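You operate a simulated robot arm through the tools that you are given. There is no shell and no other tool.

You are at the controls of a simulated two-armed robot. One attempt, no reset.

## Task
Bring the air back on at the cream stand and set it to 4 bar.
Fine: brown lever to HELD, frost switch off and drain knob SHUT before the supply lever opens; the small gauge shows 4.
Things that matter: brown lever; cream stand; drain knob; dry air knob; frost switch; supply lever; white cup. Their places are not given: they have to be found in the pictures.

Only the result counts: the job must be done as asked and must still hold three seconds after the hand-in. Knocking over, shifting, dropping, spilling or breaking anything else fails it.

## Robot
Two 7-joint arms with fingered hands on one trunk that stands fixed in place. Base frame: the origin is at the foot of the trunk, x ahead of it, y to its left, z up. Lengths are in m, angles in degrees, forces in N, time in s.
The left shoulder is at [0.03, 0.12, 1.263], the right one opposite. With the tool pointing down near the work surface each hand reaches from about 0.1 to 0.64 m from the base axis, measured 20 degrees to its own side. Payload 4 kg a hand.
Tool frame (each hand has its own): the origin (TCP) lies between the finger pads and is the grasp point; the fingertips stand 0.019 m ahead of it; z points along the fingers, y is the line along which they close. The gripper opens to 0.12 m; its body begins 0.053 m behind the TCP. The gripper is a hand of 3 fingers: y runs from the thumb to the fingers, the wrist lies at [0, 0, -0.219] in the tool frame, and closing takes about 1.5 s.
Orientation is told as [roll, pitch, yaw] about the base's x, y, z axes, in that order, counted from this pose: with the fingers straight down and closing along the base's y, the tool's x points along the base's -x, its y along +y and its z along -z.

## Interface
- The arms move only by the tool apply_moves. It takes "left_rows", "right_rows" or both (then of equal length, played together; a hand with none holds still); each is a list of rows, each an object of numbers (a shift or turn left out is 0, a gripper value left out holds the last): "ax", "ay", "az": the turn, a rotation vector about the tool's x, y, z in units of 4 degrees (1.0 is 4 degrees); "x", "y", "z": the shift along the tool's x, y, z in units of 30 mm (1.0 is 30 mm); "claw": the closure in counts, from 0 (fully open) to 255 (shut). In form: [{"ax": .., "ay": .., "az": .., "x": .., "y": .., "z": .., "claw": ..}, ...]. A call has 1 to 20 rows; each row shifts and turns the commanded pose from where the row before left it, along the tool's axes as they then stand. A call with a number of a shift or a turn outside -1 to 1 is refused whole. A row lasts 0.2 s, in which the tool goes at most 0.05 m and 8.6 degrees; a call with a longer step from one row to the next is refused whole, and so is a gripper value outside its range. Where a pose cannot be reached the arm comes as near as it can. A force on the tool above 40 N (or 10 N above the force at the start of the call, whichever is more), or a blocked arm, ends the call early, and 0.2 s more pass. The fingers move at their own pace (about 0.072 m/s each) and stop on an object; they squeeze with about 29 N. The grip force told is the motor's: it shows also when the fingers shut on nothing. Time passes only in rows, and 0.2 s behind the last, so rows that do not move let the fingers close. It gives the time, the measured TCP pose, the force on the tool (base axes), the opening and the grip force at its end, in the units of the frame above (readings bear some noise), with the torque about the TCP (base axes, N m) and any sound that the robot's microphone picked up, and new pictures: "views" is both (left out), scene, wrist or none (wrist: the cameras of the hands that moved).
- Cameras (640 x 400 px; columns grow to the right, rows downward): "scene" is now at [0.0637, 0.0002, 1.8171]; the picture's right is [-0.02, -1.00, 0.00], its down [-0.70, 0.01, -0.71] and it looks along [0.71, -0.01, -0.70] (base axes); focal length 355 px, centre (320, 200). "left" rides on the left gripper at [-0.066, -0.004, -0.079] in its tool frame; the picture's right is [0.05, -1.00, 0.00], its down [0.76, 0.04, -0.64] and it looks along [0.64, 0.03, 0.77] (tool axes); focal length 251 px, centre (320, 200). "right" rides on the right gripper at [0.066, -0.004, -0.079] in its tool frame; the picture's right is [0.05, 1.00, 0.00], its down [-0.76, 0.04, -0.64] and it looks along [-0.64, 0.04, 0.77] (tool axes); focal length 251 px, centre (320, 200).
- lift_body(by): moves the trunk up (or, below 0, down) by that many m; the arms and the scene camera ride with it, the base frame stays. It gives what a move gives, with no picture.
- set_grasp(shape, hand): the hand has 3 fingers and takes this shape, open, in about a second: jaw (thumb against the fingers, like two jaws); tri (thumb and two fingers); tip (a fingertip pinch); poke (one finger out to press); point (the index stretched); flat (the hand flat); cup (the hand cupped); fist (a fist). The gripper value then closes the fingers along that shape, each until it touches; the sizes above hold for jaw. It gives what a move gives, with no picture.
- turn_head(pan, tilt): turns the head with the scene camera to pan (to the left, within 120 degrees either way) and tilt (down, from -29 to 69), counted from straight ahead of the robot. It gives what a move gives, and a new picture of the scene camera.
- locate(camera, pixels): for up to 12 pixels [column, row] of the newest picture of that camera ("zoom" is the newest enlarged one), the place [x, y, z] in the base frame of the surface seen there, good to about 0.003 m. It takes no simulated time.
- close_up(camera, box): a new picture of the part [left, top, right, bottom] of that camera's present view, enlarged. It takes no simulated time.
- job_done(): hands the job in; it is judged then, once.

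Unless the task says otherwise, let go and move clear before handing in.

The tools are called after "Request:" as name(argument=value, ...) on one line, values as JSON. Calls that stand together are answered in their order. apply_moves: Moves the arms, as the interface text tells. Its arguments: {"type":"object","properties":{"left_rows":{"type":"array","items":{"type":"object","properties":{"ax":{"type":"number"},"ay":{"type":"number"},"az":{"type":"number"},"x":{"type":"number"},"y":{"type":"number"},"z":{"type":"number"},"claw":{"type":"number"}}}},"right_rows":{"type":"array","items":{"type":"object","properties":{"ax":{"type":"number"},"ay":{"type":"number"},"az":{"type":"number"},"x":{"type":"number"},"y":{"type":"number"},"z":{"type":"number"},"claw":{"type":"number"}}}},"views":{"type":"string","enum":["both","scene","wrist","none"]}},"required":[]} The other tools are called the same way: lift_body (by) moves the trunk up or down; set_grasp (shape, hand) gives the hand a shape; turn_head (pan, tilt) turns the head that bears the scene camera; locate (camera, pixels) gives the place of the surface under pixels of a picture; close_up (camera, box) takes an enlarged picture of a part of a camera's view; job_done () hands the job in.

At the start:

```text
time: 0.0
left_tool_pos: [0.3916, 0.2154, 1.5082]
left_tool_rot: [0.0, 0.0, 0.1]
left_force: [0.7, 0.3, 0.3]
left_ft_torque: [0.0, 0.0, 0.02]
left_opening: 0.1198
left_grasp_force: 0.0
left_shape: jaw
right_tool_pos: [0.4137, -0.171, 1.5562]
right_tool_rot: [0.0, 0.0, -0.1]
right_force: [-0.5, 0.2, 0.0]
right_ft_torque: [0.03, -0.02, 0.01]
right_opening: 0.1201
right_grasp_force: 0.1
right_shape: jaw
trunk travel left (down, up): [-0.475, 0.065]
head pan, tilt (commanded): [-0.9, 44.7]
```

scene: 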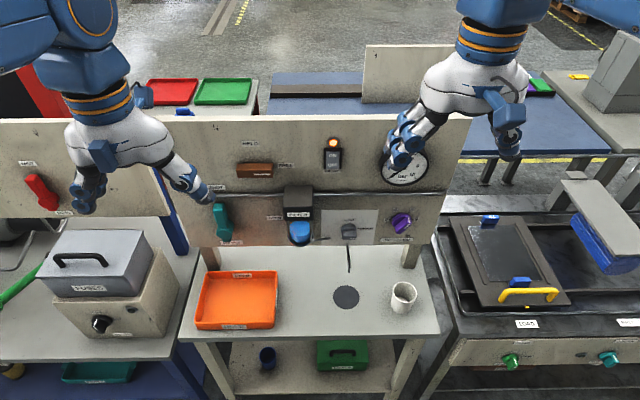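
right: 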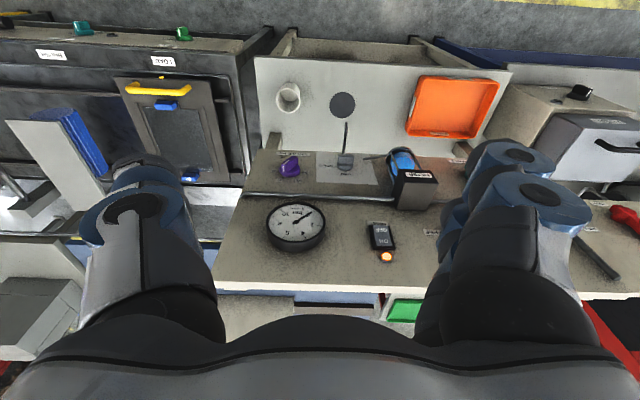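
left: 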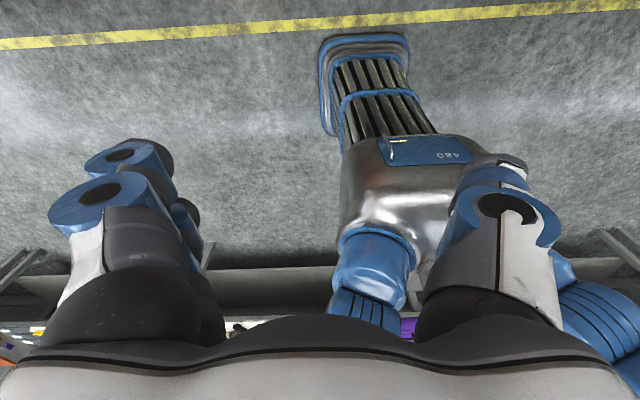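

The scene shows a cream panel stand in the centre with a brown lever (255,169), frost switch (333,155), gauge (405,165), teal lever (222,222), blue item (300,230), grey knob (349,231), and purple knob (401,222). I'll enlarge these regions to read the labels.

Request:
close_up(camera="scene", box=[180, 120, 320, 260])

Request:
close_up(camera="scene", box=[270, 120, 450, 260])

Request:
close_up(camera="scene", box=[180, 230, 460, 400])

```text
2.86 times, centred on (250, 190) of scene
```

zoom: 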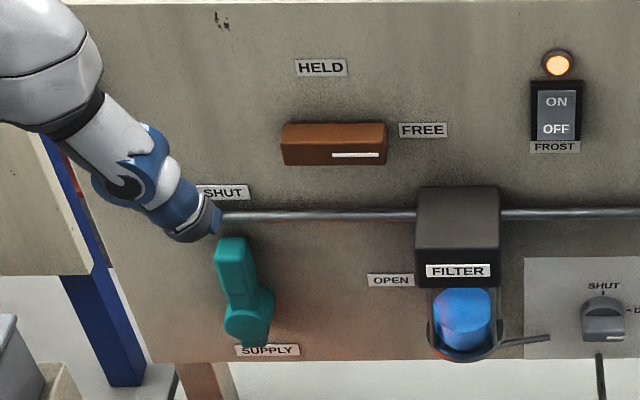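

```text
2.86 times, centred on (360, 190) of scene
```

zoom: 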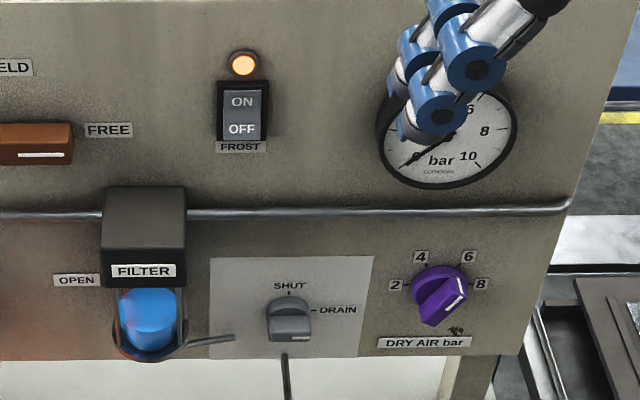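

```text
2.29 times, centred on (320, 315) of scene
```

zoom: 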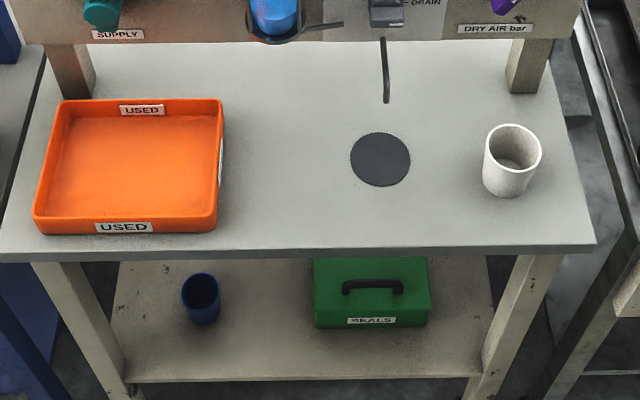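

The lamp above the frost switch is lit (orange), so frost is on. I'll zoom in more on the knobs, levers and gauge to read their present positions.

Request:
close_up(camera="scene", box=[325, 200, 425, 262])

Request:
close_up(camera="scene", box=[230, 130, 350, 205])

Request:
close_up(camera="right", box=[220, 60, 460, 280])

Request:
close_up(camera="scene", box=[195, 180, 315, 255])

Request:
locate(camera="scene", pixels=[[255, 169], [266, 174], [333, 155], [333, 165], [349, 231], [401, 222], [222, 210], [224, 234], [300, 230], [298, 195], [402, 297], [346, 297]])

```text
6.40 times, centred on (375, 231) of scene
```

zoom: 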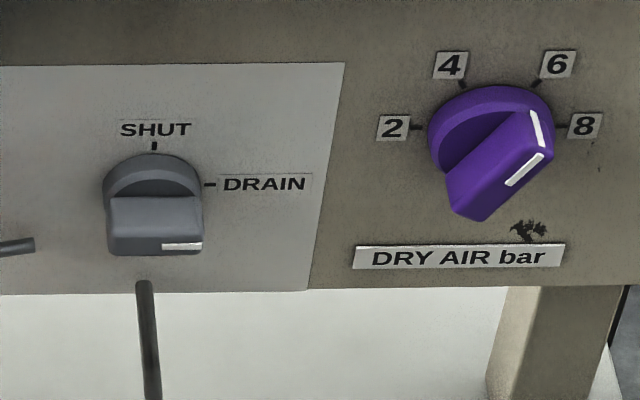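

```text
5.33 times, centred on (290, 168) of scene
```

zoom: 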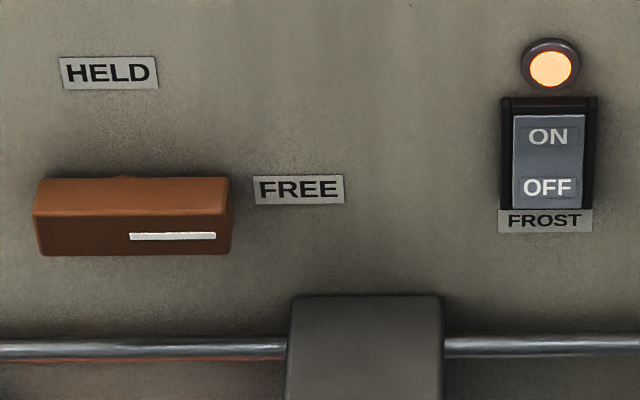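

```text
1.82 times, centred on (340, 170) of right
```

zoom: 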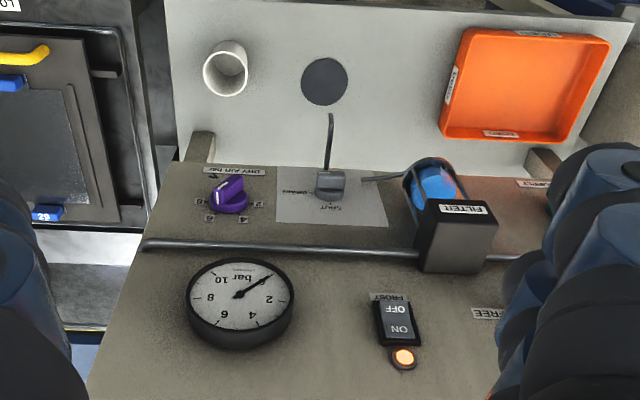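

```text
5.33 times, centred on (255, 218) of scene
```

zoom: 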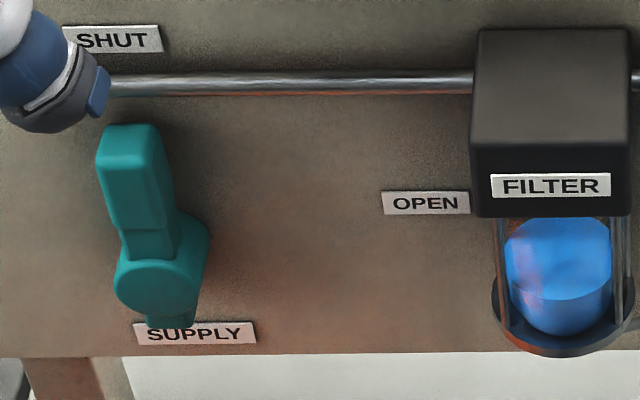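

```text
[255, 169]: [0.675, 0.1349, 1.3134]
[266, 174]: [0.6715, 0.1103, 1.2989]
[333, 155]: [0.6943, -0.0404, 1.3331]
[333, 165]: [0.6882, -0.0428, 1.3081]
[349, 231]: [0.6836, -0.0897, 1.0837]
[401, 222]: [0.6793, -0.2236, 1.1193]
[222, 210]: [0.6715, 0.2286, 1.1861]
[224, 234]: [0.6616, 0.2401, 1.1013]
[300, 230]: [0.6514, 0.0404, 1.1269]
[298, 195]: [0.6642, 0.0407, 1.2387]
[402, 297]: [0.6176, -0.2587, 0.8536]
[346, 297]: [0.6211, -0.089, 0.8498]
```

The drain knob's marker points at DRAIN, the brown bar's marker points at FREE, the supply lever is up at SHUT, and the purple knob points to about 7. I'll measure the key points precisely using zooms.

Request:
close_up(camera="scene", box=[230, 130, 350, 205])

Request:
locate(camera="zoom", pixels=[[45, 190], [40, 240], [222, 190], [225, 240], [130, 215], [108, 72], [298, 188], [20, 215], [548, 137], [548, 187], [505, 150], [590, 150]])

Request:
close_up(camera="scene", box=[325, 200, 425, 262])

Request:
locate(camera="zoom", pixels=[[112, 205], [195, 205], [112, 245], [195, 245], [153, 160], [153, 130], [490, 95], [480, 215], [530, 140], [450, 175], [392, 127], [585, 125]])

Request:
locate(camera="zoom", pixels=[[450, 66], [556, 64], [440, 130], [545, 130], [500, 180], [525, 115], [545, 160], [20, 245], [263, 184], [150, 300], [300, 30], [165, 70]])

Request:
close_up(camera="scene", box=[195, 180, 315, 255])

Request:
locate(camera="zoom", pixels=[[105, 140], [155, 130], [130, 130], [115, 215], [165, 215], [140, 240], [155, 280], [195, 240], [425, 203], [110, 40], [300, 200], [490, 290]])

```text
5.33 times, centred on (290, 168) of scene
```

zoom: 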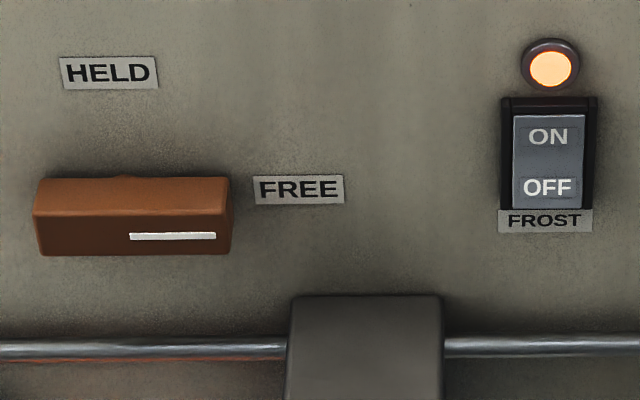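

```text
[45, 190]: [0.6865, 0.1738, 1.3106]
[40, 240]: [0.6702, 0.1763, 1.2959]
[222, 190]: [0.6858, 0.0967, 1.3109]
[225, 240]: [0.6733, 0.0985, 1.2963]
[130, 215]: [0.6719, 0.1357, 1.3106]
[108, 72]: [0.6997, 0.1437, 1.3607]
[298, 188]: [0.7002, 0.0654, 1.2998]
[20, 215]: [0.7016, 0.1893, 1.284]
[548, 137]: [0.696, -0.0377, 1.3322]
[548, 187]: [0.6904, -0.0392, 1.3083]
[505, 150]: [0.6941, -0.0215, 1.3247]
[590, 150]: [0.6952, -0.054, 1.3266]
```

```text
6.40 times, centred on (375, 231) of scene
```

zoom: 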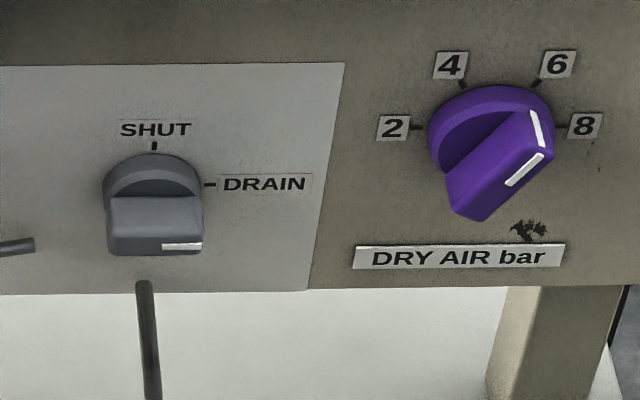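

```text
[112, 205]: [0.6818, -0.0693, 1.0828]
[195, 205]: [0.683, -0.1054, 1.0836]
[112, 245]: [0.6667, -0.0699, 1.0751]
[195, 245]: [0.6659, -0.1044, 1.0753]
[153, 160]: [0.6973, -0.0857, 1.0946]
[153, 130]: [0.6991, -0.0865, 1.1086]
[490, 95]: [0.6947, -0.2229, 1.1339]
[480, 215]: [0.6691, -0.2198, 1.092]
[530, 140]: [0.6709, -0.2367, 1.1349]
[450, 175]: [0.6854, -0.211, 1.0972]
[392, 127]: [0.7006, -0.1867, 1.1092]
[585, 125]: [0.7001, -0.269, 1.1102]
```

```text
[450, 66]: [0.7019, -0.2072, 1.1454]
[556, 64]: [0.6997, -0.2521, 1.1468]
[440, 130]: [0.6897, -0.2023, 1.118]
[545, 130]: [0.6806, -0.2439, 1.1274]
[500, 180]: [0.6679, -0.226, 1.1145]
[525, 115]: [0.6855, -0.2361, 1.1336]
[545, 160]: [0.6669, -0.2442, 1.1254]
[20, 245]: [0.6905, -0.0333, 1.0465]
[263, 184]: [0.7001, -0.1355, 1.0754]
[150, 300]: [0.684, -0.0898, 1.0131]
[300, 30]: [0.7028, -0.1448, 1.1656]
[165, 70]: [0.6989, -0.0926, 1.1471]
```

```text
5.33 times, centred on (255, 218) of scene
```

zoom: 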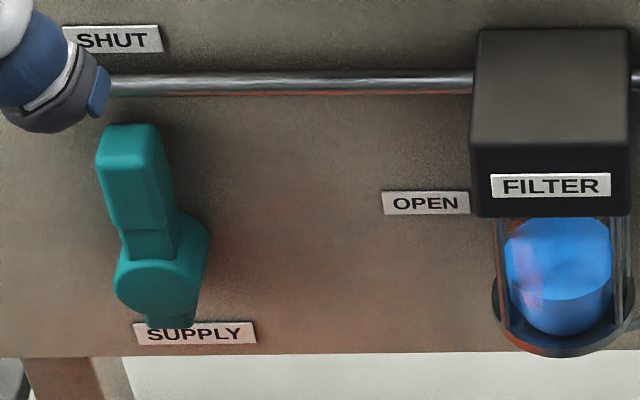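

```text
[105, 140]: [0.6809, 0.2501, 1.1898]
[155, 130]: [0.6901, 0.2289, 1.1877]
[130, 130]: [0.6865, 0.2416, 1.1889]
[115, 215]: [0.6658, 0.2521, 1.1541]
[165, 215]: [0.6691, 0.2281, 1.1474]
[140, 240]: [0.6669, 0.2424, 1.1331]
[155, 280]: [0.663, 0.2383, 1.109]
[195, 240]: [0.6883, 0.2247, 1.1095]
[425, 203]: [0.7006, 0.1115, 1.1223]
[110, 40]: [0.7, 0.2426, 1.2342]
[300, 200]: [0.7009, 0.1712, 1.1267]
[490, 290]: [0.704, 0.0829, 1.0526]
```

The panel is vertical at x≈0.70, and all the controls now have measured places. The brown bar is centred near (0.136, 1.30), the frost OFF half at (-0.039, 1.308), drain knob (-0.087, 1.076), air knob (-0.228, 1.11), and supply lever hub (0.24, 1.11). Next I'll pitch both hands so the fingers point forward at the panel, staying well short of it.

Request:
apply_moves(left_rows=[{"ay": -1, "z": 0.3}, {"ay": -1, "z": 0.3}, {"ay": -1, "z": 0.3}, {"ay": -1, "z": 0.3}, {"ay": -1, "z": 0.3}, {"ay": -1, "z": 0.3}, {"ay": -1, "z": 0.3}, {"ay": -1, "z": 0.3}, {"ay": -1, "z": 0.3}, {"ay": -1, "z": 0.3}, {"ay": -1, "z": 0.3}, {"ay": -1, "z": 0.3}, {"ay": -1, "z": 0.3}, {"ay": -1, "z": 0.2}, {"ay": -1, "z": 0.2}, {"ay": -1, "z": 0.1}, {"ay": -1}, {"ay": -1}, {"ay": -1}, {"ay": -1}], right_rows=[{"ay": -1, "z": 0.3}, {"ay": -1, "z": 0.3}, {"ay": -1, "z": 0.3}, {"ay": -1, "z": 0.3}, {"ay": -1, "z": 0.3}, {"ay": -1, "z": 0.3}, {"ay": -1, "z": 0.3}, {"ay": -1, "z": 0.3}, {"ay": -1, "z": 0.3}, {"ay": -1, "z": 0.3}, {"ay": -1, "z": 0.3}, {"ay": -1, "z": 0.3}, {"ay": -1, "z": 0.3}, {"ay": -1, "z": 0.2}, {"ay": -1, "z": 0.2}, {"ay": -1, "z": 0.1}, {"ay": -1}, {"ay": -1}, {"ay": -1}, {"ay": -1}], views="both")

```text
time: 4.2
left_tool_pos: [0.4511, 0.2553, 1.4722]
left_tool_rot: [7.4, -73.3, -5.4]
left_force: [-0.4, 0.6, 0.1]
left_ft_torque: [0.01, -0.02, -0.02]
left_opening: 0.12
left_grasp_force: 0.1
left_shape: jaw
left hand out of reach, approached as far as the arm can: row 12, 13, 14, 15, 16, 17, 18, 19, 20
right_tool_pos: [0.4855, -0.1679, 1.4434]
right_tool_rot: [-3.3, -76.8, 3.7]
right_force: [-0.5, -0.4, -0.1]
right_ft_torque: [-0.03, 0.0, 0.01]
right_opening: 0.1199
right_grasp_force: 0.0
right_shape: jaw
right hand out of reach, approached as far as the arm can: row 19, 20
trunk travel left (down, up): [-0.475, 0.065]
head pan, tilt (commanded): [-0.9, 44.7]
```

scene: 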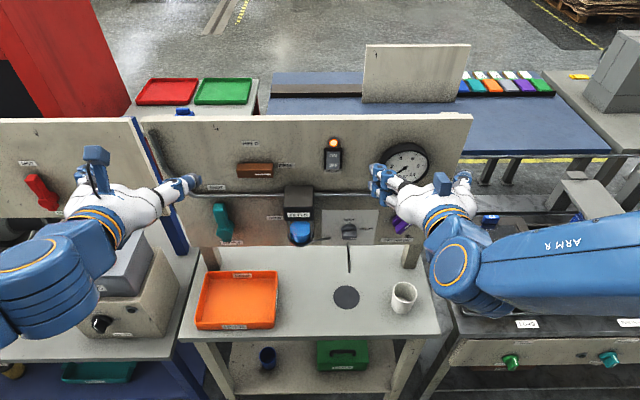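
right: 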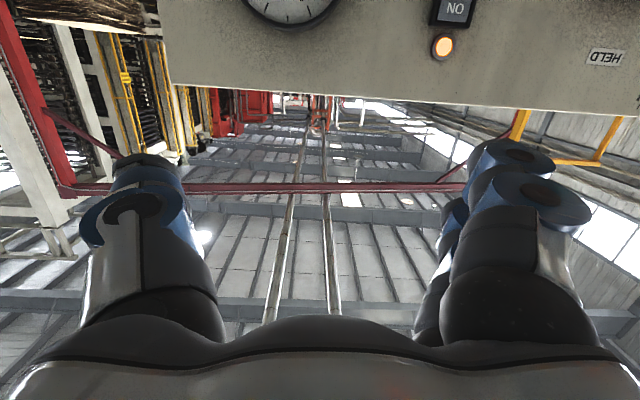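
left: 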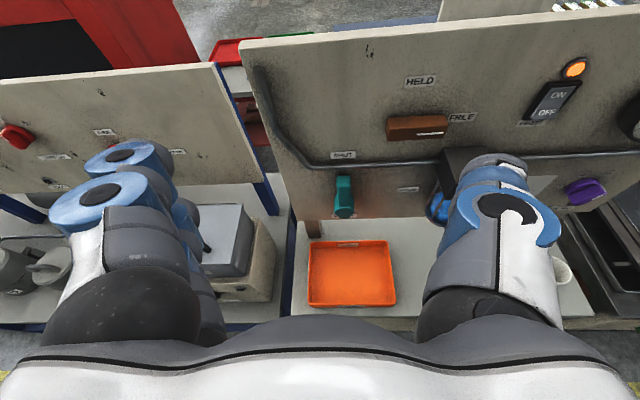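

Both hands now nearly point forward, but the arms are folded at their near limit: left pitch is -73 and right is -77. I'll move both hands forward and down, and finish the pitch.

Request:
apply_moves(left_rows=[{"z": 0.65, "x": 0.73}, {"z": 0.65, "x": 0.73}, {"z": 0.65, "x": 0.73}, {"z": 0.65, "x": 0.73, "ay": -1}, {"z": 0.65, "x": 0.73, "ay": -1}, {"ay": -0.5}, {}], right_rows=[{"z": 0.65, "x": 0.73}, {"z": 0.65, "x": 0.73}, {"z": 0.65, "x": 0.73}, {"z": 0.65, "x": 0.73, "ay": -1}, {"z": 0.65, "x": 0.73, "ay": -1}, {"ay": -0.5}, {}], views="both")

```text
time: 5.8
left_tool_pos: [0.5124, 0.2834, 1.3938]
left_tool_rot: [16.3, -82.6, -14.8]
left_force: [0.7, 0.4, -0.2]
left_ft_torque: [0.02, -0.05, 0.01]
left_opening: 0.12
left_grasp_force: 0.1
left_shape: jaw
left hand out of reach, approached as far as the arm can: row 5, 6
right_tool_pos: [0.5214, -0.1698, 1.3748]
right_tool_rot: [-3.6, -76.7, 3.6]
right_force: [0.3, -0.8, 0.4]
right_ft_torque: [0.01, 0.0, -0.02]
right_opening: 0.12
right_grasp_force: 0.1
right_shape: jaw
right hand out of reach, approached as far as the arm can: row 3, 4, 5
trunk travel left (down, up): [-0.475, 0.065]
head pan, tilt (commanded): [-0.9, 44.7]
```

scene: 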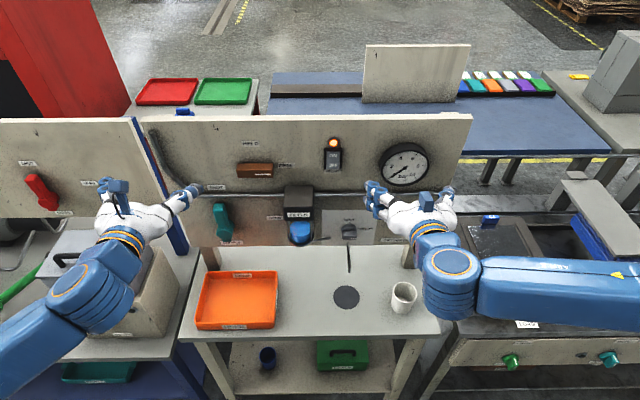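
right: 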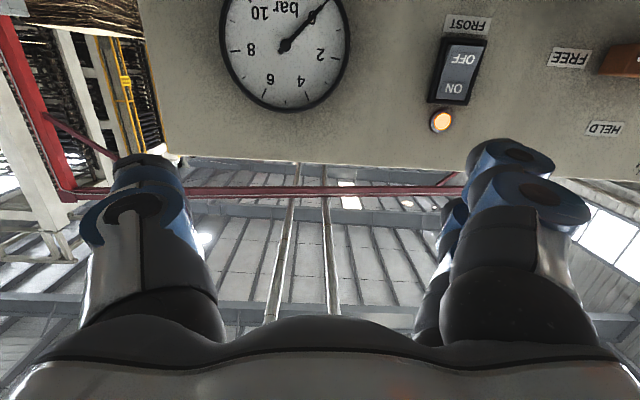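
left: 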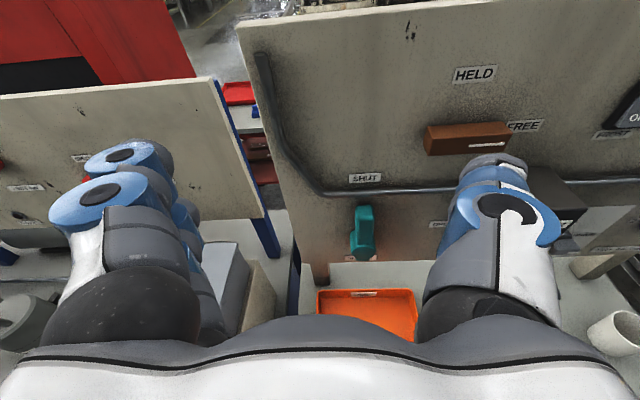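

The right hand is at pitch -77 and close to its folding limit, and the left is at about -83. I'll bring both further forward, which stays clear of the panel at x≤0.60, and straighten them. The left goes toward the brown bar and the right stays parked in front of the gauge.

Request:
apply_moves(left_rows=[{"z": 0.9}, {"z": 0.9}, {"z": 0.6, "y": -0.7}, {"z": 0.5, "y": -0.8, "ay": -1}, {"y": -0.9, "x": 0.4, "ay": -0.75}, {"y": -0.8, "x": 0.6}, {"y": -0.8, "x": 0.8}, {"y": -0.8, "x": 0.8}, {"x": 0.5}, {}], right_rows=[{"z": 0.8, "x": -0.15}, {"z": 0.8, "x": -0.15}, {"z": 0.8, "x": -0.15}, {"y": -0.3, "ay": -1}, {"y": -0.3, "ay": -1}, {"y": -0.3, "ay": -1}, {"ay": -0.3, "x": 0.6}, {"x": 0.6}, {"x": 0.6}, {}], views="both")

```text
time: 8.0
left_tool_pos: [0.5785, 0.2364, 1.4846]
left_tool_rot: [84.1, -87.9, -83.0]
left_force: [0.8, -0.5, 0.3]
left_ft_torque: [0.01, 0.01, -0.01]
left_opening: 0.1199
left_grasp_force: 0.0
left_shape: jaw
left hand out of reach, approached as far as the arm can: row 1, 3, 4, 5, 6, 7, 8, 9
right_tool_pos: [0.5177, -0.2167, 1.3823]
right_tool_rot: [-5.6, -83.1, 9.2]
right_force: [-0.1, 0.4, -0.4]
right_ft_torque: [-0.02, -0.02, 0.0]
right_opening: 0.12
right_grasp_force: 0.1
right_shape: jaw
right hand out of reach, approached as far as the arm can: row 1, 2, 3, 4, 5, 6, 7, 8, 9
trunk travel left (down, up): [-0.475, 0.065]
head pan, tilt (commanded): [-0.9, 44.7]
```

scene: 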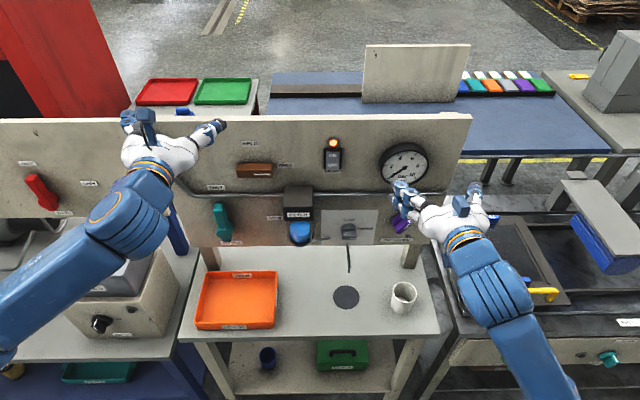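
right: 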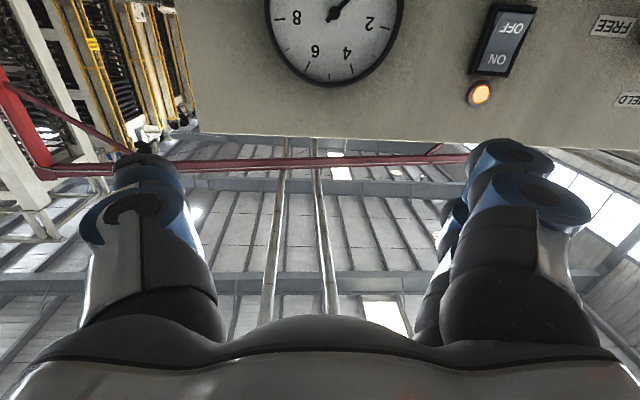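
left: 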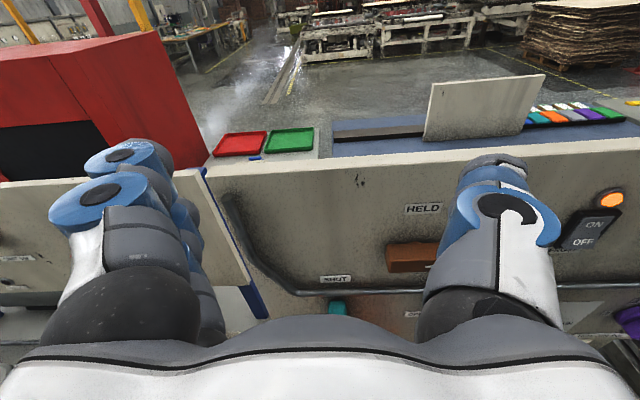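

The arms hit a wrist limit when the hands are level with the shoulders. The left did reach a clean forward pose, but at z=1.485. Lowering the trunk carries that pose down, so I'll check where the benches stand for clearance first.

Request:
locate(camera="scene", pixels=[[180, 335], [310, 338], [438, 335], [90, 358], [20, 360], [455, 335], [600, 335], [75, 250], [60, 300], [440, 240], [150, 260], [560, 335]])

Request:
locate(camera="scene", pixels=[[130, 230], [60, 270], [10, 330], [465, 250], [490, 300], [540, 370], [420, 215], [155, 155], [440, 120], [150, 125], [405, 165], [300, 122]])

```text
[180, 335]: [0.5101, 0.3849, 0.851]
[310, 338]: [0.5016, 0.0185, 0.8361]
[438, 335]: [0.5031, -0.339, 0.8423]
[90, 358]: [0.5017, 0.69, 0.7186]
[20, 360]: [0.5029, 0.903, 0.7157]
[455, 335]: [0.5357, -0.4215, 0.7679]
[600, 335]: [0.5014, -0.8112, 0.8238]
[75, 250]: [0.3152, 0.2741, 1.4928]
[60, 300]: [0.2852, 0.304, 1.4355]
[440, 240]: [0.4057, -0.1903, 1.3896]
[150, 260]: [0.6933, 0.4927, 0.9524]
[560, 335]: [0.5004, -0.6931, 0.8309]
```

```text
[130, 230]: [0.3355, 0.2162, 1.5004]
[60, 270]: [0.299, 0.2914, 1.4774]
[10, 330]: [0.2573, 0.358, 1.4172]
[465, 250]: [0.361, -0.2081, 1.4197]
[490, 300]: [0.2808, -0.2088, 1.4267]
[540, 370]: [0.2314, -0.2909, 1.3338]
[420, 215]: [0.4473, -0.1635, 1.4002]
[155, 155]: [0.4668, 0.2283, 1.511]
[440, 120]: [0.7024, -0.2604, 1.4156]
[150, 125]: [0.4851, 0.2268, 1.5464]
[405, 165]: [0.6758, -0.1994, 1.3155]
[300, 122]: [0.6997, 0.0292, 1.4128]
```

All bench fronts are at x≥0.50, so the elbows stay clear of them. I'll lower the trunk 0.185 m, which brings the left hand to the brown bar's height in its present good posture.

Request:
lift_body(by=-0.185)

Request:
turn_head(pan=0, tilt=35)

```text
time: 10.0
left_tool_pos: [0.5778, 0.2365, 1.2991]
left_tool_rot: [85.0, -87.9, -83.9]
left_force: [0.1, -0.2, -0.4]
left_ft_torque: [0.01, -0.01, 0.02]
left_opening: 0.1199
left_grasp_force: 0.0
left_shape: jaw
right_tool_pos: [0.5157, -0.2167, 1.1968]
right_tool_rot: [-5.6, -83.0, 9.0]
right_force: [0.5, -0.6, 0.7]
right_ft_torque: [0.01, 0.02, 0.01]
right_opening: 0.1199
right_grasp_force: 0.0
right_shape: jaw
trunk travel left (down, up): [-0.29, 0.25]
head pan, tilt (commanded): [-0.9, 44.7]
```

```text
time: 10.8
left_tool_pos: [0.5759, 0.2363, 1.3005]
left_tool_rot: [84.8, -87.9, -83.4]
left_force: [-0.5, 0.8, 0.0]
left_ft_torque: [0.0, -0.03, -0.01]
left_opening: 0.1199
left_grasp_force: 0.1
left_shape: jaw
right_tool_pos: [0.5167, -0.2169, 1.1962]
right_tool_rot: [-5.7, -83.1, 9.1]
right_force: [0.3, 0.8, -0.3]
right_ft_torque: [-0.02, -0.01, -0.01]
right_opening: 0.12
right_grasp_force: 0.0
right_shape: jaw
trunk travel left (down, up): [-0.29, 0.25]
head pan, tilt (commanded): [0.0, 35.0]
```

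scene: 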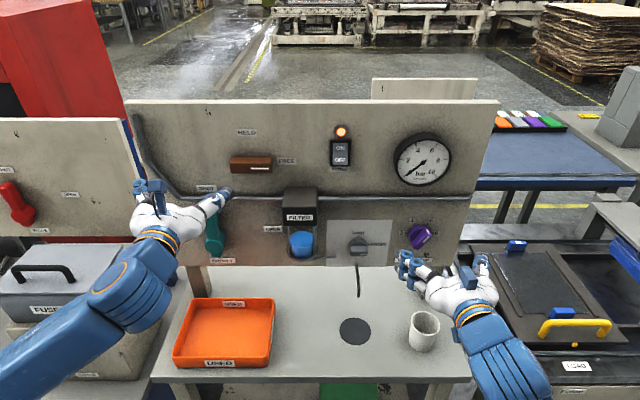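

With the trunk lowered, the left hand is at z≈1.30 pointing forward. Next I'll slide it right toward the brown bar (centre y≈0.137) and begin rolling it so the jaws close vertically.

Request:
apply_moves(left_rows=[{"y": -0.8}, {"y": -0.8}, {"y": -0.8}, {"y": -0.8}, {"az": 1}, {"az": 1}, {"az": 1}, {"az": 1}, {"az": 1}, {"az": 1}], views="both")

```text
time: 12.9
left_tool_pos: [0.5751, 0.1495, 1.3131]
left_tool_rot: [89.6, -63.8, -88.3]
left_force: [-0.2, 0.8, 0.3]
left_ft_torque: [0.0, 0.01, 0.02]
left_opening: 0.1196
left_grasp_force: 0.1
left_shape: jaw
left hand out of reach, approached as far as the arm can: row 1, 2
right_tool_pos: [0.5176, -0.2168, 1.1968]
right_tool_rot: [-5.5, -83.1, 9.0]
right_force: [-0.3, 0.1, 0.4]
right_ft_torque: [-0.01, -0.06, 0.01]
right_opening: 0.1199
right_grasp_force: 0.0
right_shape: jaw
trunk travel left (down, up): [-0.29, 0.25]
head pan, tilt (commanded): [0.0, 35.0]
```

scene: 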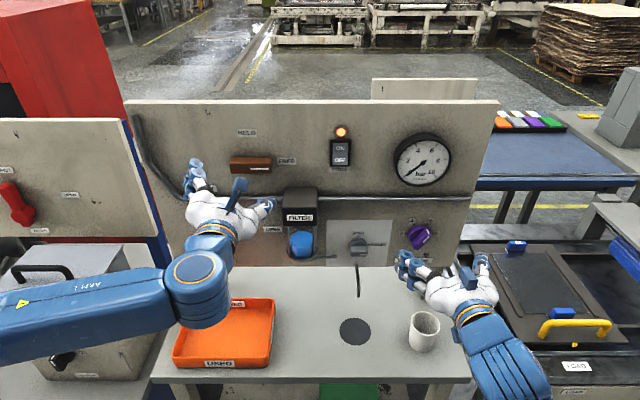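
left: 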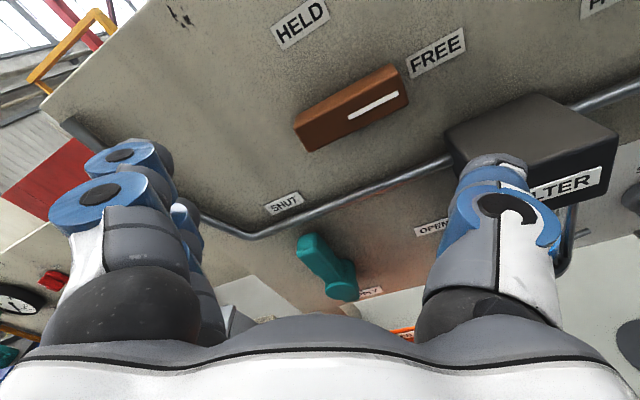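

The roll works: the tool still points forward and is now rolled 26°. I'll roll the remaining 64° and then re-centre on the bar.

Request:
apply_moves(left_rows=[{"az": 1}, {"az": 1}, {"az": 1}, {"az": 1}, {"az": 1}, {"az": 1}, {"az": 1}, {"az": 1}, {"az": 1}, {"az": 1}, {"az": 1}, {"az": 1}, {"az": 1}, {"az": 1}, {"az": 1}, {"az": 1}], views="both")

```text
time: 16.4
left_tool_pos: [0.5747, 0.1503, 1.3136]
left_tool_rot: [89.9, 0.2, -88.7]
left_force: [-0.1, 0.0, 0.0]
left_ft_torque: [-0.01, 0.01, -0.02]
left_opening: 0.1199
left_grasp_force: 0.1
left_shape: jaw
right_tool_pos: [0.5169, -0.2165, 1.1976]
right_tool_rot: [-5.7, -83.1, 9.0]
right_force: [-0.2, 0.7, -0.4]
right_ft_torque: [-0.03, -0.01, 0.02]
right_opening: 0.1199
right_grasp_force: 0.0
right_shape: jaw
trunk travel left (down, up): [-0.29, 0.25]
head pan, tilt (commanded): [0.0, 35.0]
```

scene: 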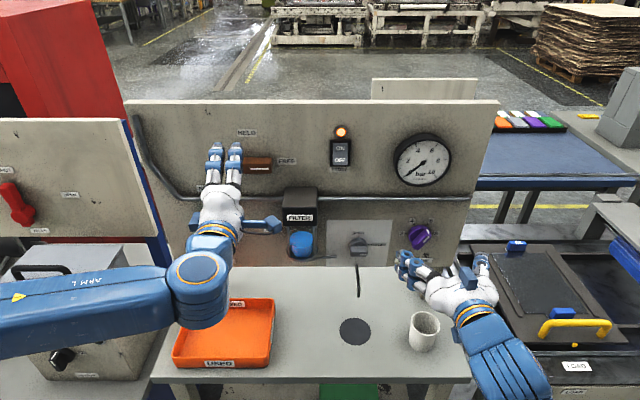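
left: 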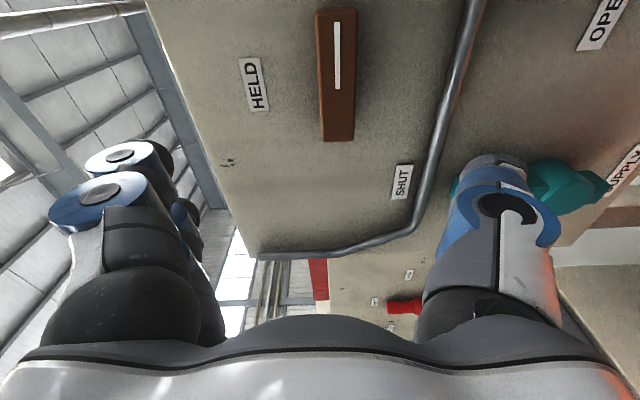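

The left hand now has its jaws vertical at (0.150, 1.314). I'll re-measure the brown bar from the new viewpoint before moving in.

Request:
close_up(camera="scene", box=[200, 120, 310, 190])

Request:
locate(camera="left", pixels=[[335, 20], [335, 75], [335, 130], [350, 75], [320, 75], [322, 130], [350, 135], [254, 85], [400, 180]])

```text
5.71 times, centred on (255, 155) of scene
```

zoom: 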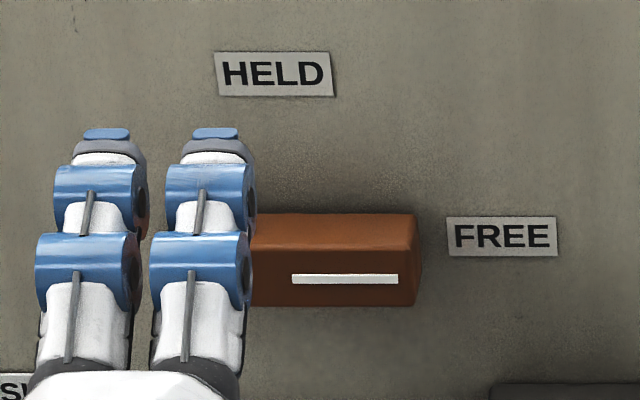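

```text
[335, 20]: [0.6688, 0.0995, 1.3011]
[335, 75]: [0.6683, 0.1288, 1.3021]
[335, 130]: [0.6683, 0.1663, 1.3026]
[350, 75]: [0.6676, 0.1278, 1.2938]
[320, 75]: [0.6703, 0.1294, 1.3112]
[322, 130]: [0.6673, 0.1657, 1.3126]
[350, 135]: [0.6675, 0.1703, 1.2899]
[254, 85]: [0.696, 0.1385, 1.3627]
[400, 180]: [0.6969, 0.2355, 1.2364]
```

The bar spans y 0.096–0.176 and z 1.290–1.313, with its front at x=0.668. I'll half-close the jaws to stay clear of the pipe below, centre on (0.1355, 1.3013), and check before moving in.

Request:
apply_moves(left_rows=[{"x": -0.28, "y": -0.2, "ay": -0.33, "claw": 120}, {"x": -0.21, "y": -0.21, "claw": 120}, {"z": 0.5, "claw": 120}, {"z": 0.3, "claw": 120}], views="both")

```text
time: 17.4
left_tool_pos: [0.5942, 0.1412, 1.3105]
left_tool_rot: [89.5, 0.1, -90.0]
left_force: [0.1, 0.3, -0.8]
left_ft_torque: [-0.03, -0.01, -0.03]
left_opening: 0.0642
left_grasp_force: 0.0
left_shape: jaw
left hand out of reach, approached as far as the arm can: row 2, 3, 4
right_tool_pos: [0.5167, -0.2163, 1.198]
right_tool_rot: [-5.7, -83.2, 9.2]
right_force: [0.2, 0.4, 0.1]
right_ft_torque: [0.01, 0.0, 0.02]
right_opening: 0.1196
right_grasp_force: 0.0
right_shape: jaw
trunk travel left (down, up): [-0.29, 0.25]
head pan, tilt (commanded): [0.0, 35.0]
```

scene: 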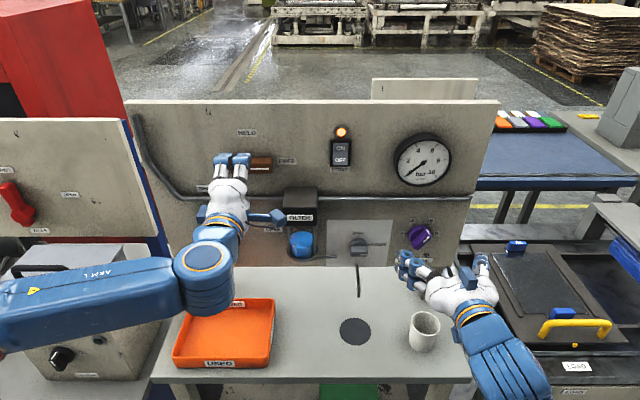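
left: 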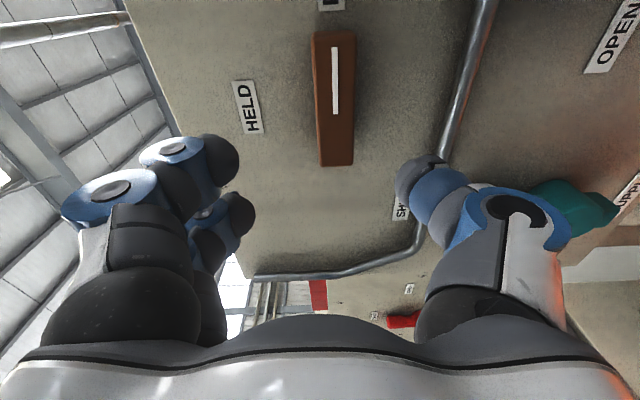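

The reach limit binds when the hand goes lower relative to the shoulder. I'll lower the trunk a further 0.05 m and command the hand up and forward instead.

Request:
lift_body(by=-0.05)

Request:
apply_moves(left_rows=[{"y": 0.7}, {"y": 0.65, "x": -0.1}, {"z": 0.3}, {"z": 0.3}], views="both")

```text
time: 18.3
left_tool_pos: [0.5941, 0.1422, 1.2608]
left_tool_rot: [89.2, 0.1, -90.1]
left_force: [-0.5, 0.2, 1.2]
left_ft_torque: [-0.01, 0.0, 0.0]
left_opening: 0.0641
left_grasp_force: 0.0
left_shape: jaw
right_tool_pos: [0.5176, -0.2176, 1.1468]
right_tool_rot: [-5.6, -83.1, 9.0]
right_force: [0.5, -0.4, -0.1]
right_ft_torque: [0.01, 0.0, 0.0]
right_opening: 0.12
right_grasp_force: 0.1
right_shape: jaw
trunk travel left (down, up): [-0.24, 0.3]
head pan, tilt (commanded): [0.0, 35.0]
```

```text
time: 19.3
left_tool_pos: [0.6025, 0.1491, 1.2989]
left_tool_rot: [89.4, 0.1, -90.0]
left_force: [0.9, -0.3, 0.3]
left_ft_torque: [-0.01, -0.01, -0.02]
left_opening: 0.0639
left_grasp_force: 0.0
left_shape: jaw
left hand out of reach, approached as far as the arm can: row 2, 3, 4
right_tool_pos: [0.5166, -0.2167, 1.1457]
right_tool_rot: [-5.7, -83.1, 9.1]
right_force: [1.2, -0.8, -1.0]
right_ft_torque: [0.0, 0.0, 0.02]
right_opening: 0.1198
right_grasp_force: 0.1
right_shape: jaw
trunk travel left (down, up): [-0.24, 0.3]
head pan, tilt (commanded): [0.0, 35.0]
```

scene: 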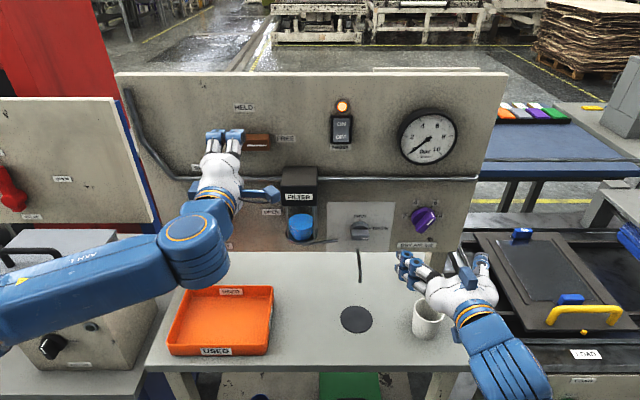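
left: 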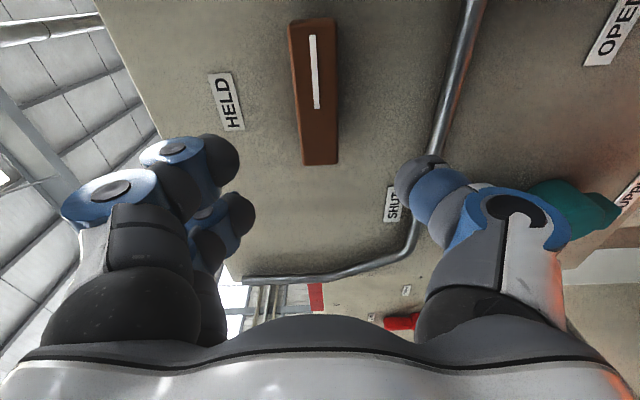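

The left hand sits at y=0.149 against a target of 0.136. Inward reach is limited at this extension, but gripping slightly left of the pivot is fine, so I'll test moving further forward, still short of the bar.

Request:
apply_moves(left_rows=[{"z": 0.4}, {"z": 0.4}, {"z": 0.3}], views="none")

```text
time: 20.1
left_tool_pos: [0.6201, 0.1581, 1.2975]
left_tool_rot: [89.4, 0.1, -90.0]
left_force: [0.0, 0.6, 0.7]
left_ft_torque: [-0.02, 0.0, -0.01]
left_opening: 0.0638
left_grasp_force: 0.1
left_shape: jaw
left hand out of reach, approached as far as the arm can: row 1, 2, 3
right_tool_pos: [0.5175, -0.2161, 1.1475]
right_tool_rot: [-5.6, -83.1, 9.0]
right_force: [0.4, -0.2, -0.1]
right_ft_torque: [0.0, -0.03, -0.03]
right_opening: 0.1201
right_grasp_force: 0.1
right_shape: jaw
trunk travel left (down, up): [-0.24, 0.3]
head pan, tilt (commanded): [0.0, 35.0]
```

The reading shows forward motion trading off against y (now 0.158), so an arm limit is still binding. I'll send idle rows to see whether the arm converges any further.

Request:
apply_moves(left_rows=[{}, {}, {}], views="scene")

```text
time: 20.9
left_tool_pos: [0.6202, 0.1579, 1.2979]
left_tool_rot: [89.4, 0.1, -90.1]
left_force: [0.1, 0.4, 0.7]
left_ft_torque: [-0.02, 0.0, 0.0]
left_opening: 0.0641
left_grasp_force: 0.1
left_shape: jaw
right_tool_pos: [0.5176, -0.2164, 1.1459]
right_tool_rot: [-5.6, -83.1, 9.1]
right_force: [-0.1, 0.4, -0.7]
right_ft_torque: [0.01, 0.01, 0.01]
right_opening: 0.1201
right_grasp_force: 0.0
right_shape: jaw
trunk travel left (down, up): [-0.24, 0.3]
head pan, tilt (commanded): [0.0, 35.0]
```

scene: 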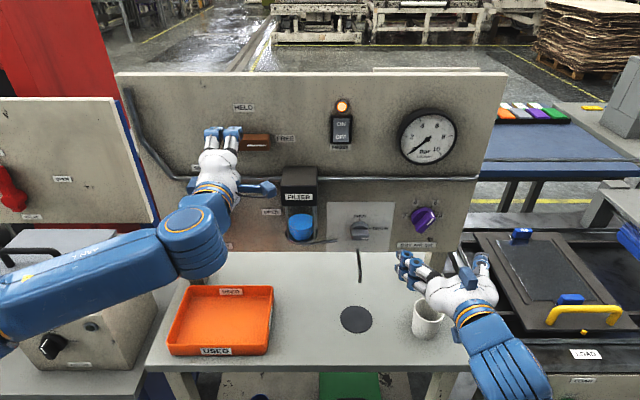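

The commanded pose resets to the reached pose, which is useful to know. I'll measure the left forearm's direction to understand which limit is binding.

Request:
locate(camera="scene", pixels=[[20, 310], [100, 275], [150, 260], [195, 255], [190, 222], [212, 200], [218, 170], [480, 300], [500, 350], [530, 390]])

Request:
turn_head(pan=30, tilt=60)

```text
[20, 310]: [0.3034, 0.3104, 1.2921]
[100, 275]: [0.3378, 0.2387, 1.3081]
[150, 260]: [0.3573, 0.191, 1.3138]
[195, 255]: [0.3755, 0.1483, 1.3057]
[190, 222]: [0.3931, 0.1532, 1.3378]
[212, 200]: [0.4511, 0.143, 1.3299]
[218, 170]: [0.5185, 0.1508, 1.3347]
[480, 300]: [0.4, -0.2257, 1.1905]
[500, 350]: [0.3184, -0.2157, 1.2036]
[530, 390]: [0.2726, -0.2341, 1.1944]
```

```text
time: 21.8
left_tool_pos: [0.6219, 0.1573, 1.2965]
left_tool_rot: [89.5, 0.1, -90.1]
left_force: [-0.2, -0.3, 0.1]
left_ft_torque: [0.02, 0.02, 0.03]
left_opening: 0.0639
left_grasp_force: 0.1
left_shape: jaw
right_tool_pos: [0.5181, -0.2181, 1.1479]
right_tool_rot: [-5.6, -83.1, 9.1]
right_force: [0.6, -0.2, 0.1]
right_ft_torque: [0.02, 0.0, 0.02]
right_opening: 0.1199
right_grasp_force: 0.1
right_shape: jaw
trunk travel left (down, up): [-0.24, 0.3]
head pan, tilt (commanded): [30.0, 60.0]
```

scene: 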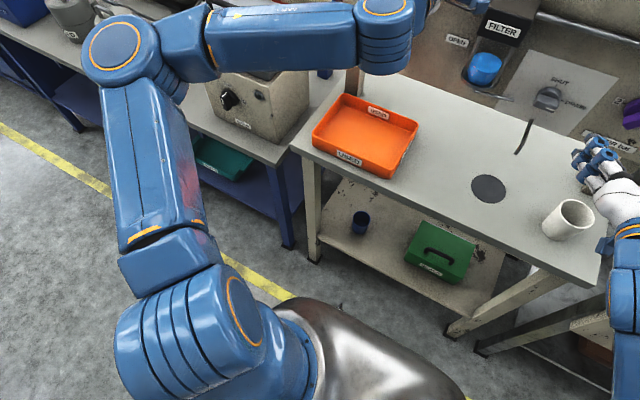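

This view shows the elbow out at the lower left, the forearm running almost sideways, and a big wrist bend. I'll measure the elbow and shoulder positions.

Request:
locate(camera="scene", pixels=[[112, 45], [170, 220], [240, 310], [150, 150], [270, 35], [385, 15], [383, 55], [185, 270], [310, 330]])

```text
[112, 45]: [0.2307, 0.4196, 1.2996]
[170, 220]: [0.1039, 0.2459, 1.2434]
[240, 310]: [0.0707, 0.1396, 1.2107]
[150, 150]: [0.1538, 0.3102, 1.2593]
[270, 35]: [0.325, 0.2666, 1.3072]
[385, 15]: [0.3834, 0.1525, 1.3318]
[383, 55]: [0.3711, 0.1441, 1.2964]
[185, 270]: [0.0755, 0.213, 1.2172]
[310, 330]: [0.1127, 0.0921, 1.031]
```

The forearm is strongly bent at the wrist and the hand roll may also be near its limit. I'll roll back about 12° and then retry a small inward and forward move.

Request:
apply_moves(left_rows=[{"az": -1}, {"az": -1}, {"az": -1}, {"x": -0.3, "z": -0.2}, {"x": -0.3, "z": -0.1}], views="none")

```text
time: 23.0
left_tool_pos: [0.6208, 0.1578, 1.2968]
left_tool_rot: [89.5, -12.0, -90.1]
left_force: [0.5, 0.2, 0.4]
left_ft_torque: [-0.02, 0.01, -0.03]
left_opening: 0.0639
left_grasp_force: 0.1
left_shape: jaw
left hand out of reach, approached as far as the arm can: row 4, 5
right_tool_pos: [0.5168, -0.2169, 1.148]
right_tool_rot: [-5.5, -83.2, 9.0]
right_force: [0.0, 0.2, -0.4]
right_ft_torque: [0.01, -0.01, -0.02]
right_opening: 0.1198
right_grasp_force: 0.1
right_shape: jaw
trunk travel left (down, up): [-0.24, 0.3]
head pan, tilt (commanded): [30.0, 60.0]
```

Rolling is free but the inward shift is blocked, so this looks like a wrist-bend limit. I'll try yawing the hand 12° inward and then repeat the shift.

Request:
apply_moves(left_rows=[{"ay": -0.98, "ax": 0.21}, {"ay": -0.98, "ax": 0.21}, {"ay": -0.98, "ax": 0.21}, {"x": -0.3}, {"x": -0.3}], views="none")

```text
time: 24.2
left_tool_pos: [0.6162, 0.1388, 1.2994]
left_tool_rot: [89.4, -12.0, -102.0]
left_force: [0.1, -0.2, -0.4]
left_ft_torque: [0.01, -0.02, 0.0]
left_opening: 0.0641
left_grasp_force: 0.1
left_shape: jaw
right_tool_pos: [0.5167, -0.2158, 1.147]
right_tool_rot: [-5.6, -83.1, 9.1]
right_force: [-0.1, 0.1, 0.1]
right_ft_torque: [-0.04, 0.01, -0.01]
right_opening: 0.1199
right_grasp_force: 0.1
right_shape: jaw
trunk travel left (down, up): [-0.24, 0.3]
head pan, tilt (commanded): [30.0, 60.0]
```

Yawing inward freed the motion, and the hand is now at y=0.139. I'll test moving straight forward in this pose, still short of the bar.

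Request:
apply_moves(left_rows=[{"z": 0.39, "x": 0.08, "y": 0.02}, {"z": 0.39, "x": 0.08, "y": 0.02}, {}], views="wrist")

```text
time: 25.0
left_tool_pos: [0.6431, 0.1393, 1.2991]
left_tool_rot: [89.4, -12.0, -101.9]
left_force: [0.4, 0.3, 0.0]
left_ft_torque: [0.03, 0.02, 0.01]
left_opening: 0.0639
left_grasp_force: 0.1
left_shape: jaw
right_tool_pos: [0.5172, -0.2163, 1.1471]
right_tool_rot: [-5.6, -83.1, 9.1]
right_force: [-0.6, -0.1, -0.4]
right_ft_torque: [-0.02, 0.0, 0.02]
right_opening: 0.1198
right_grasp_force: 0.1
right_shape: jaw
trunk travel left (down, up): [-0.24, 0.3]
head pan, tilt (commanded): [30.0, 60.0]
```

left: 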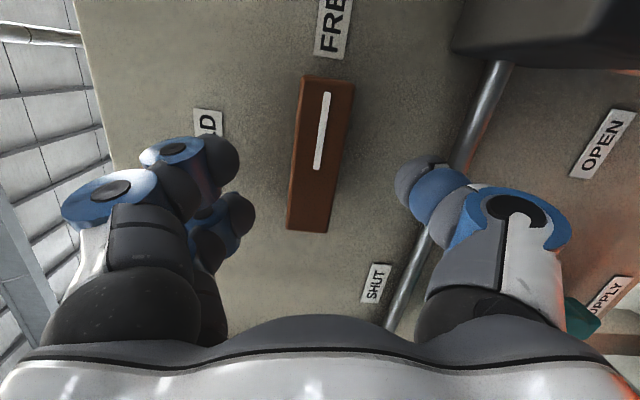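

The forward motion works at (0.643, 0.139, 1.299). I'll restore the roll to 90°, slide in over the bar to x≈0.665, and then close the jaws on it.

Request:
apply_moves(left_rows=[{"az": 1}, {"az": 1}, {"az": 1, "y": 0.07}, {"z": 0.36, "x": 0.03}, {"z": 0.36, "x": 0.03}, {}], views="both")

Request:
turn_head(pan=0, tilt=35)

```text
time: 26.4
left_tool_pos: [0.653, 0.1372, 1.3014]
left_tool_rot: [89.5, -0.1, -102.2]
left_force: [0.0, 0.0, -0.1]
left_ft_torque: [0.02, 0.01, -0.01]
left_opening: 0.064
left_grasp_force: 0.1
left_shape: jaw
left hand out of reach, approached as far as the arm can: row 5
right_tool_pos: [0.5174, -0.2169, 1.146]
right_tool_rot: [-5.3, -83.0, 8.9]
right_force: [1.3, 0.5, -0.5]
right_ft_torque: [0.0, -0.02, -0.01]
right_opening: 0.1199
right_grasp_force: 0.1
right_shape: jaw
trunk travel left (down, up): [-0.24, 0.3]
head pan, tilt (commanded): [30.0, 60.0]
```

scene: 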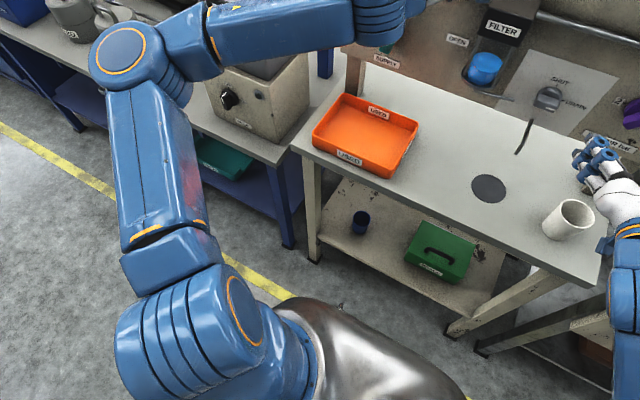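
left: 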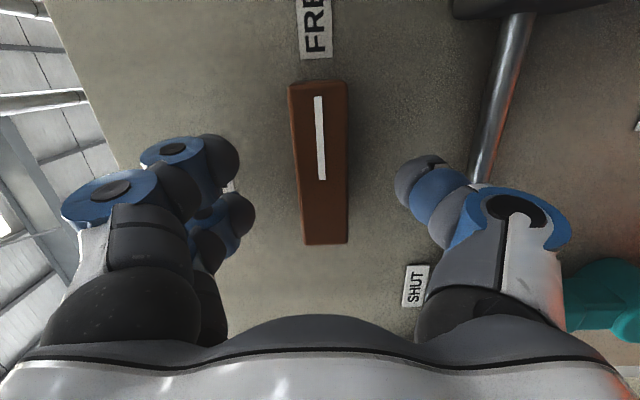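

```text
time: 27.4
left_tool_pos: [0.6533, 0.1381, 1.3008]
left_tool_rot: [89.4, 0.1, -102.1]
left_force: [1.0, 0.7, -0.2]
left_ft_torque: [0.0, 0.03, 0.0]
left_opening: 0.064
left_grasp_force: 0.0
left_shape: jaw
right_tool_pos: [0.5167, -0.2171, 1.1467]
right_tool_rot: [-5.6, -83.1, 9.1]
right_force: [0.2, 0.5, -0.1]
right_ft_torque: [0.01, 0.0, -0.03]
right_opening: 0.1198
right_grasp_force: 0.1
right_shape: jaw
trunk travel left (down, up): [-0.24, 0.3]
head pan, tilt (commanded): [0.0, 35.0]
```

scene: 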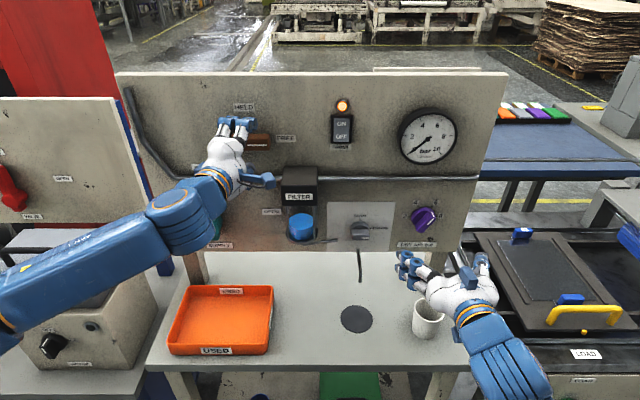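

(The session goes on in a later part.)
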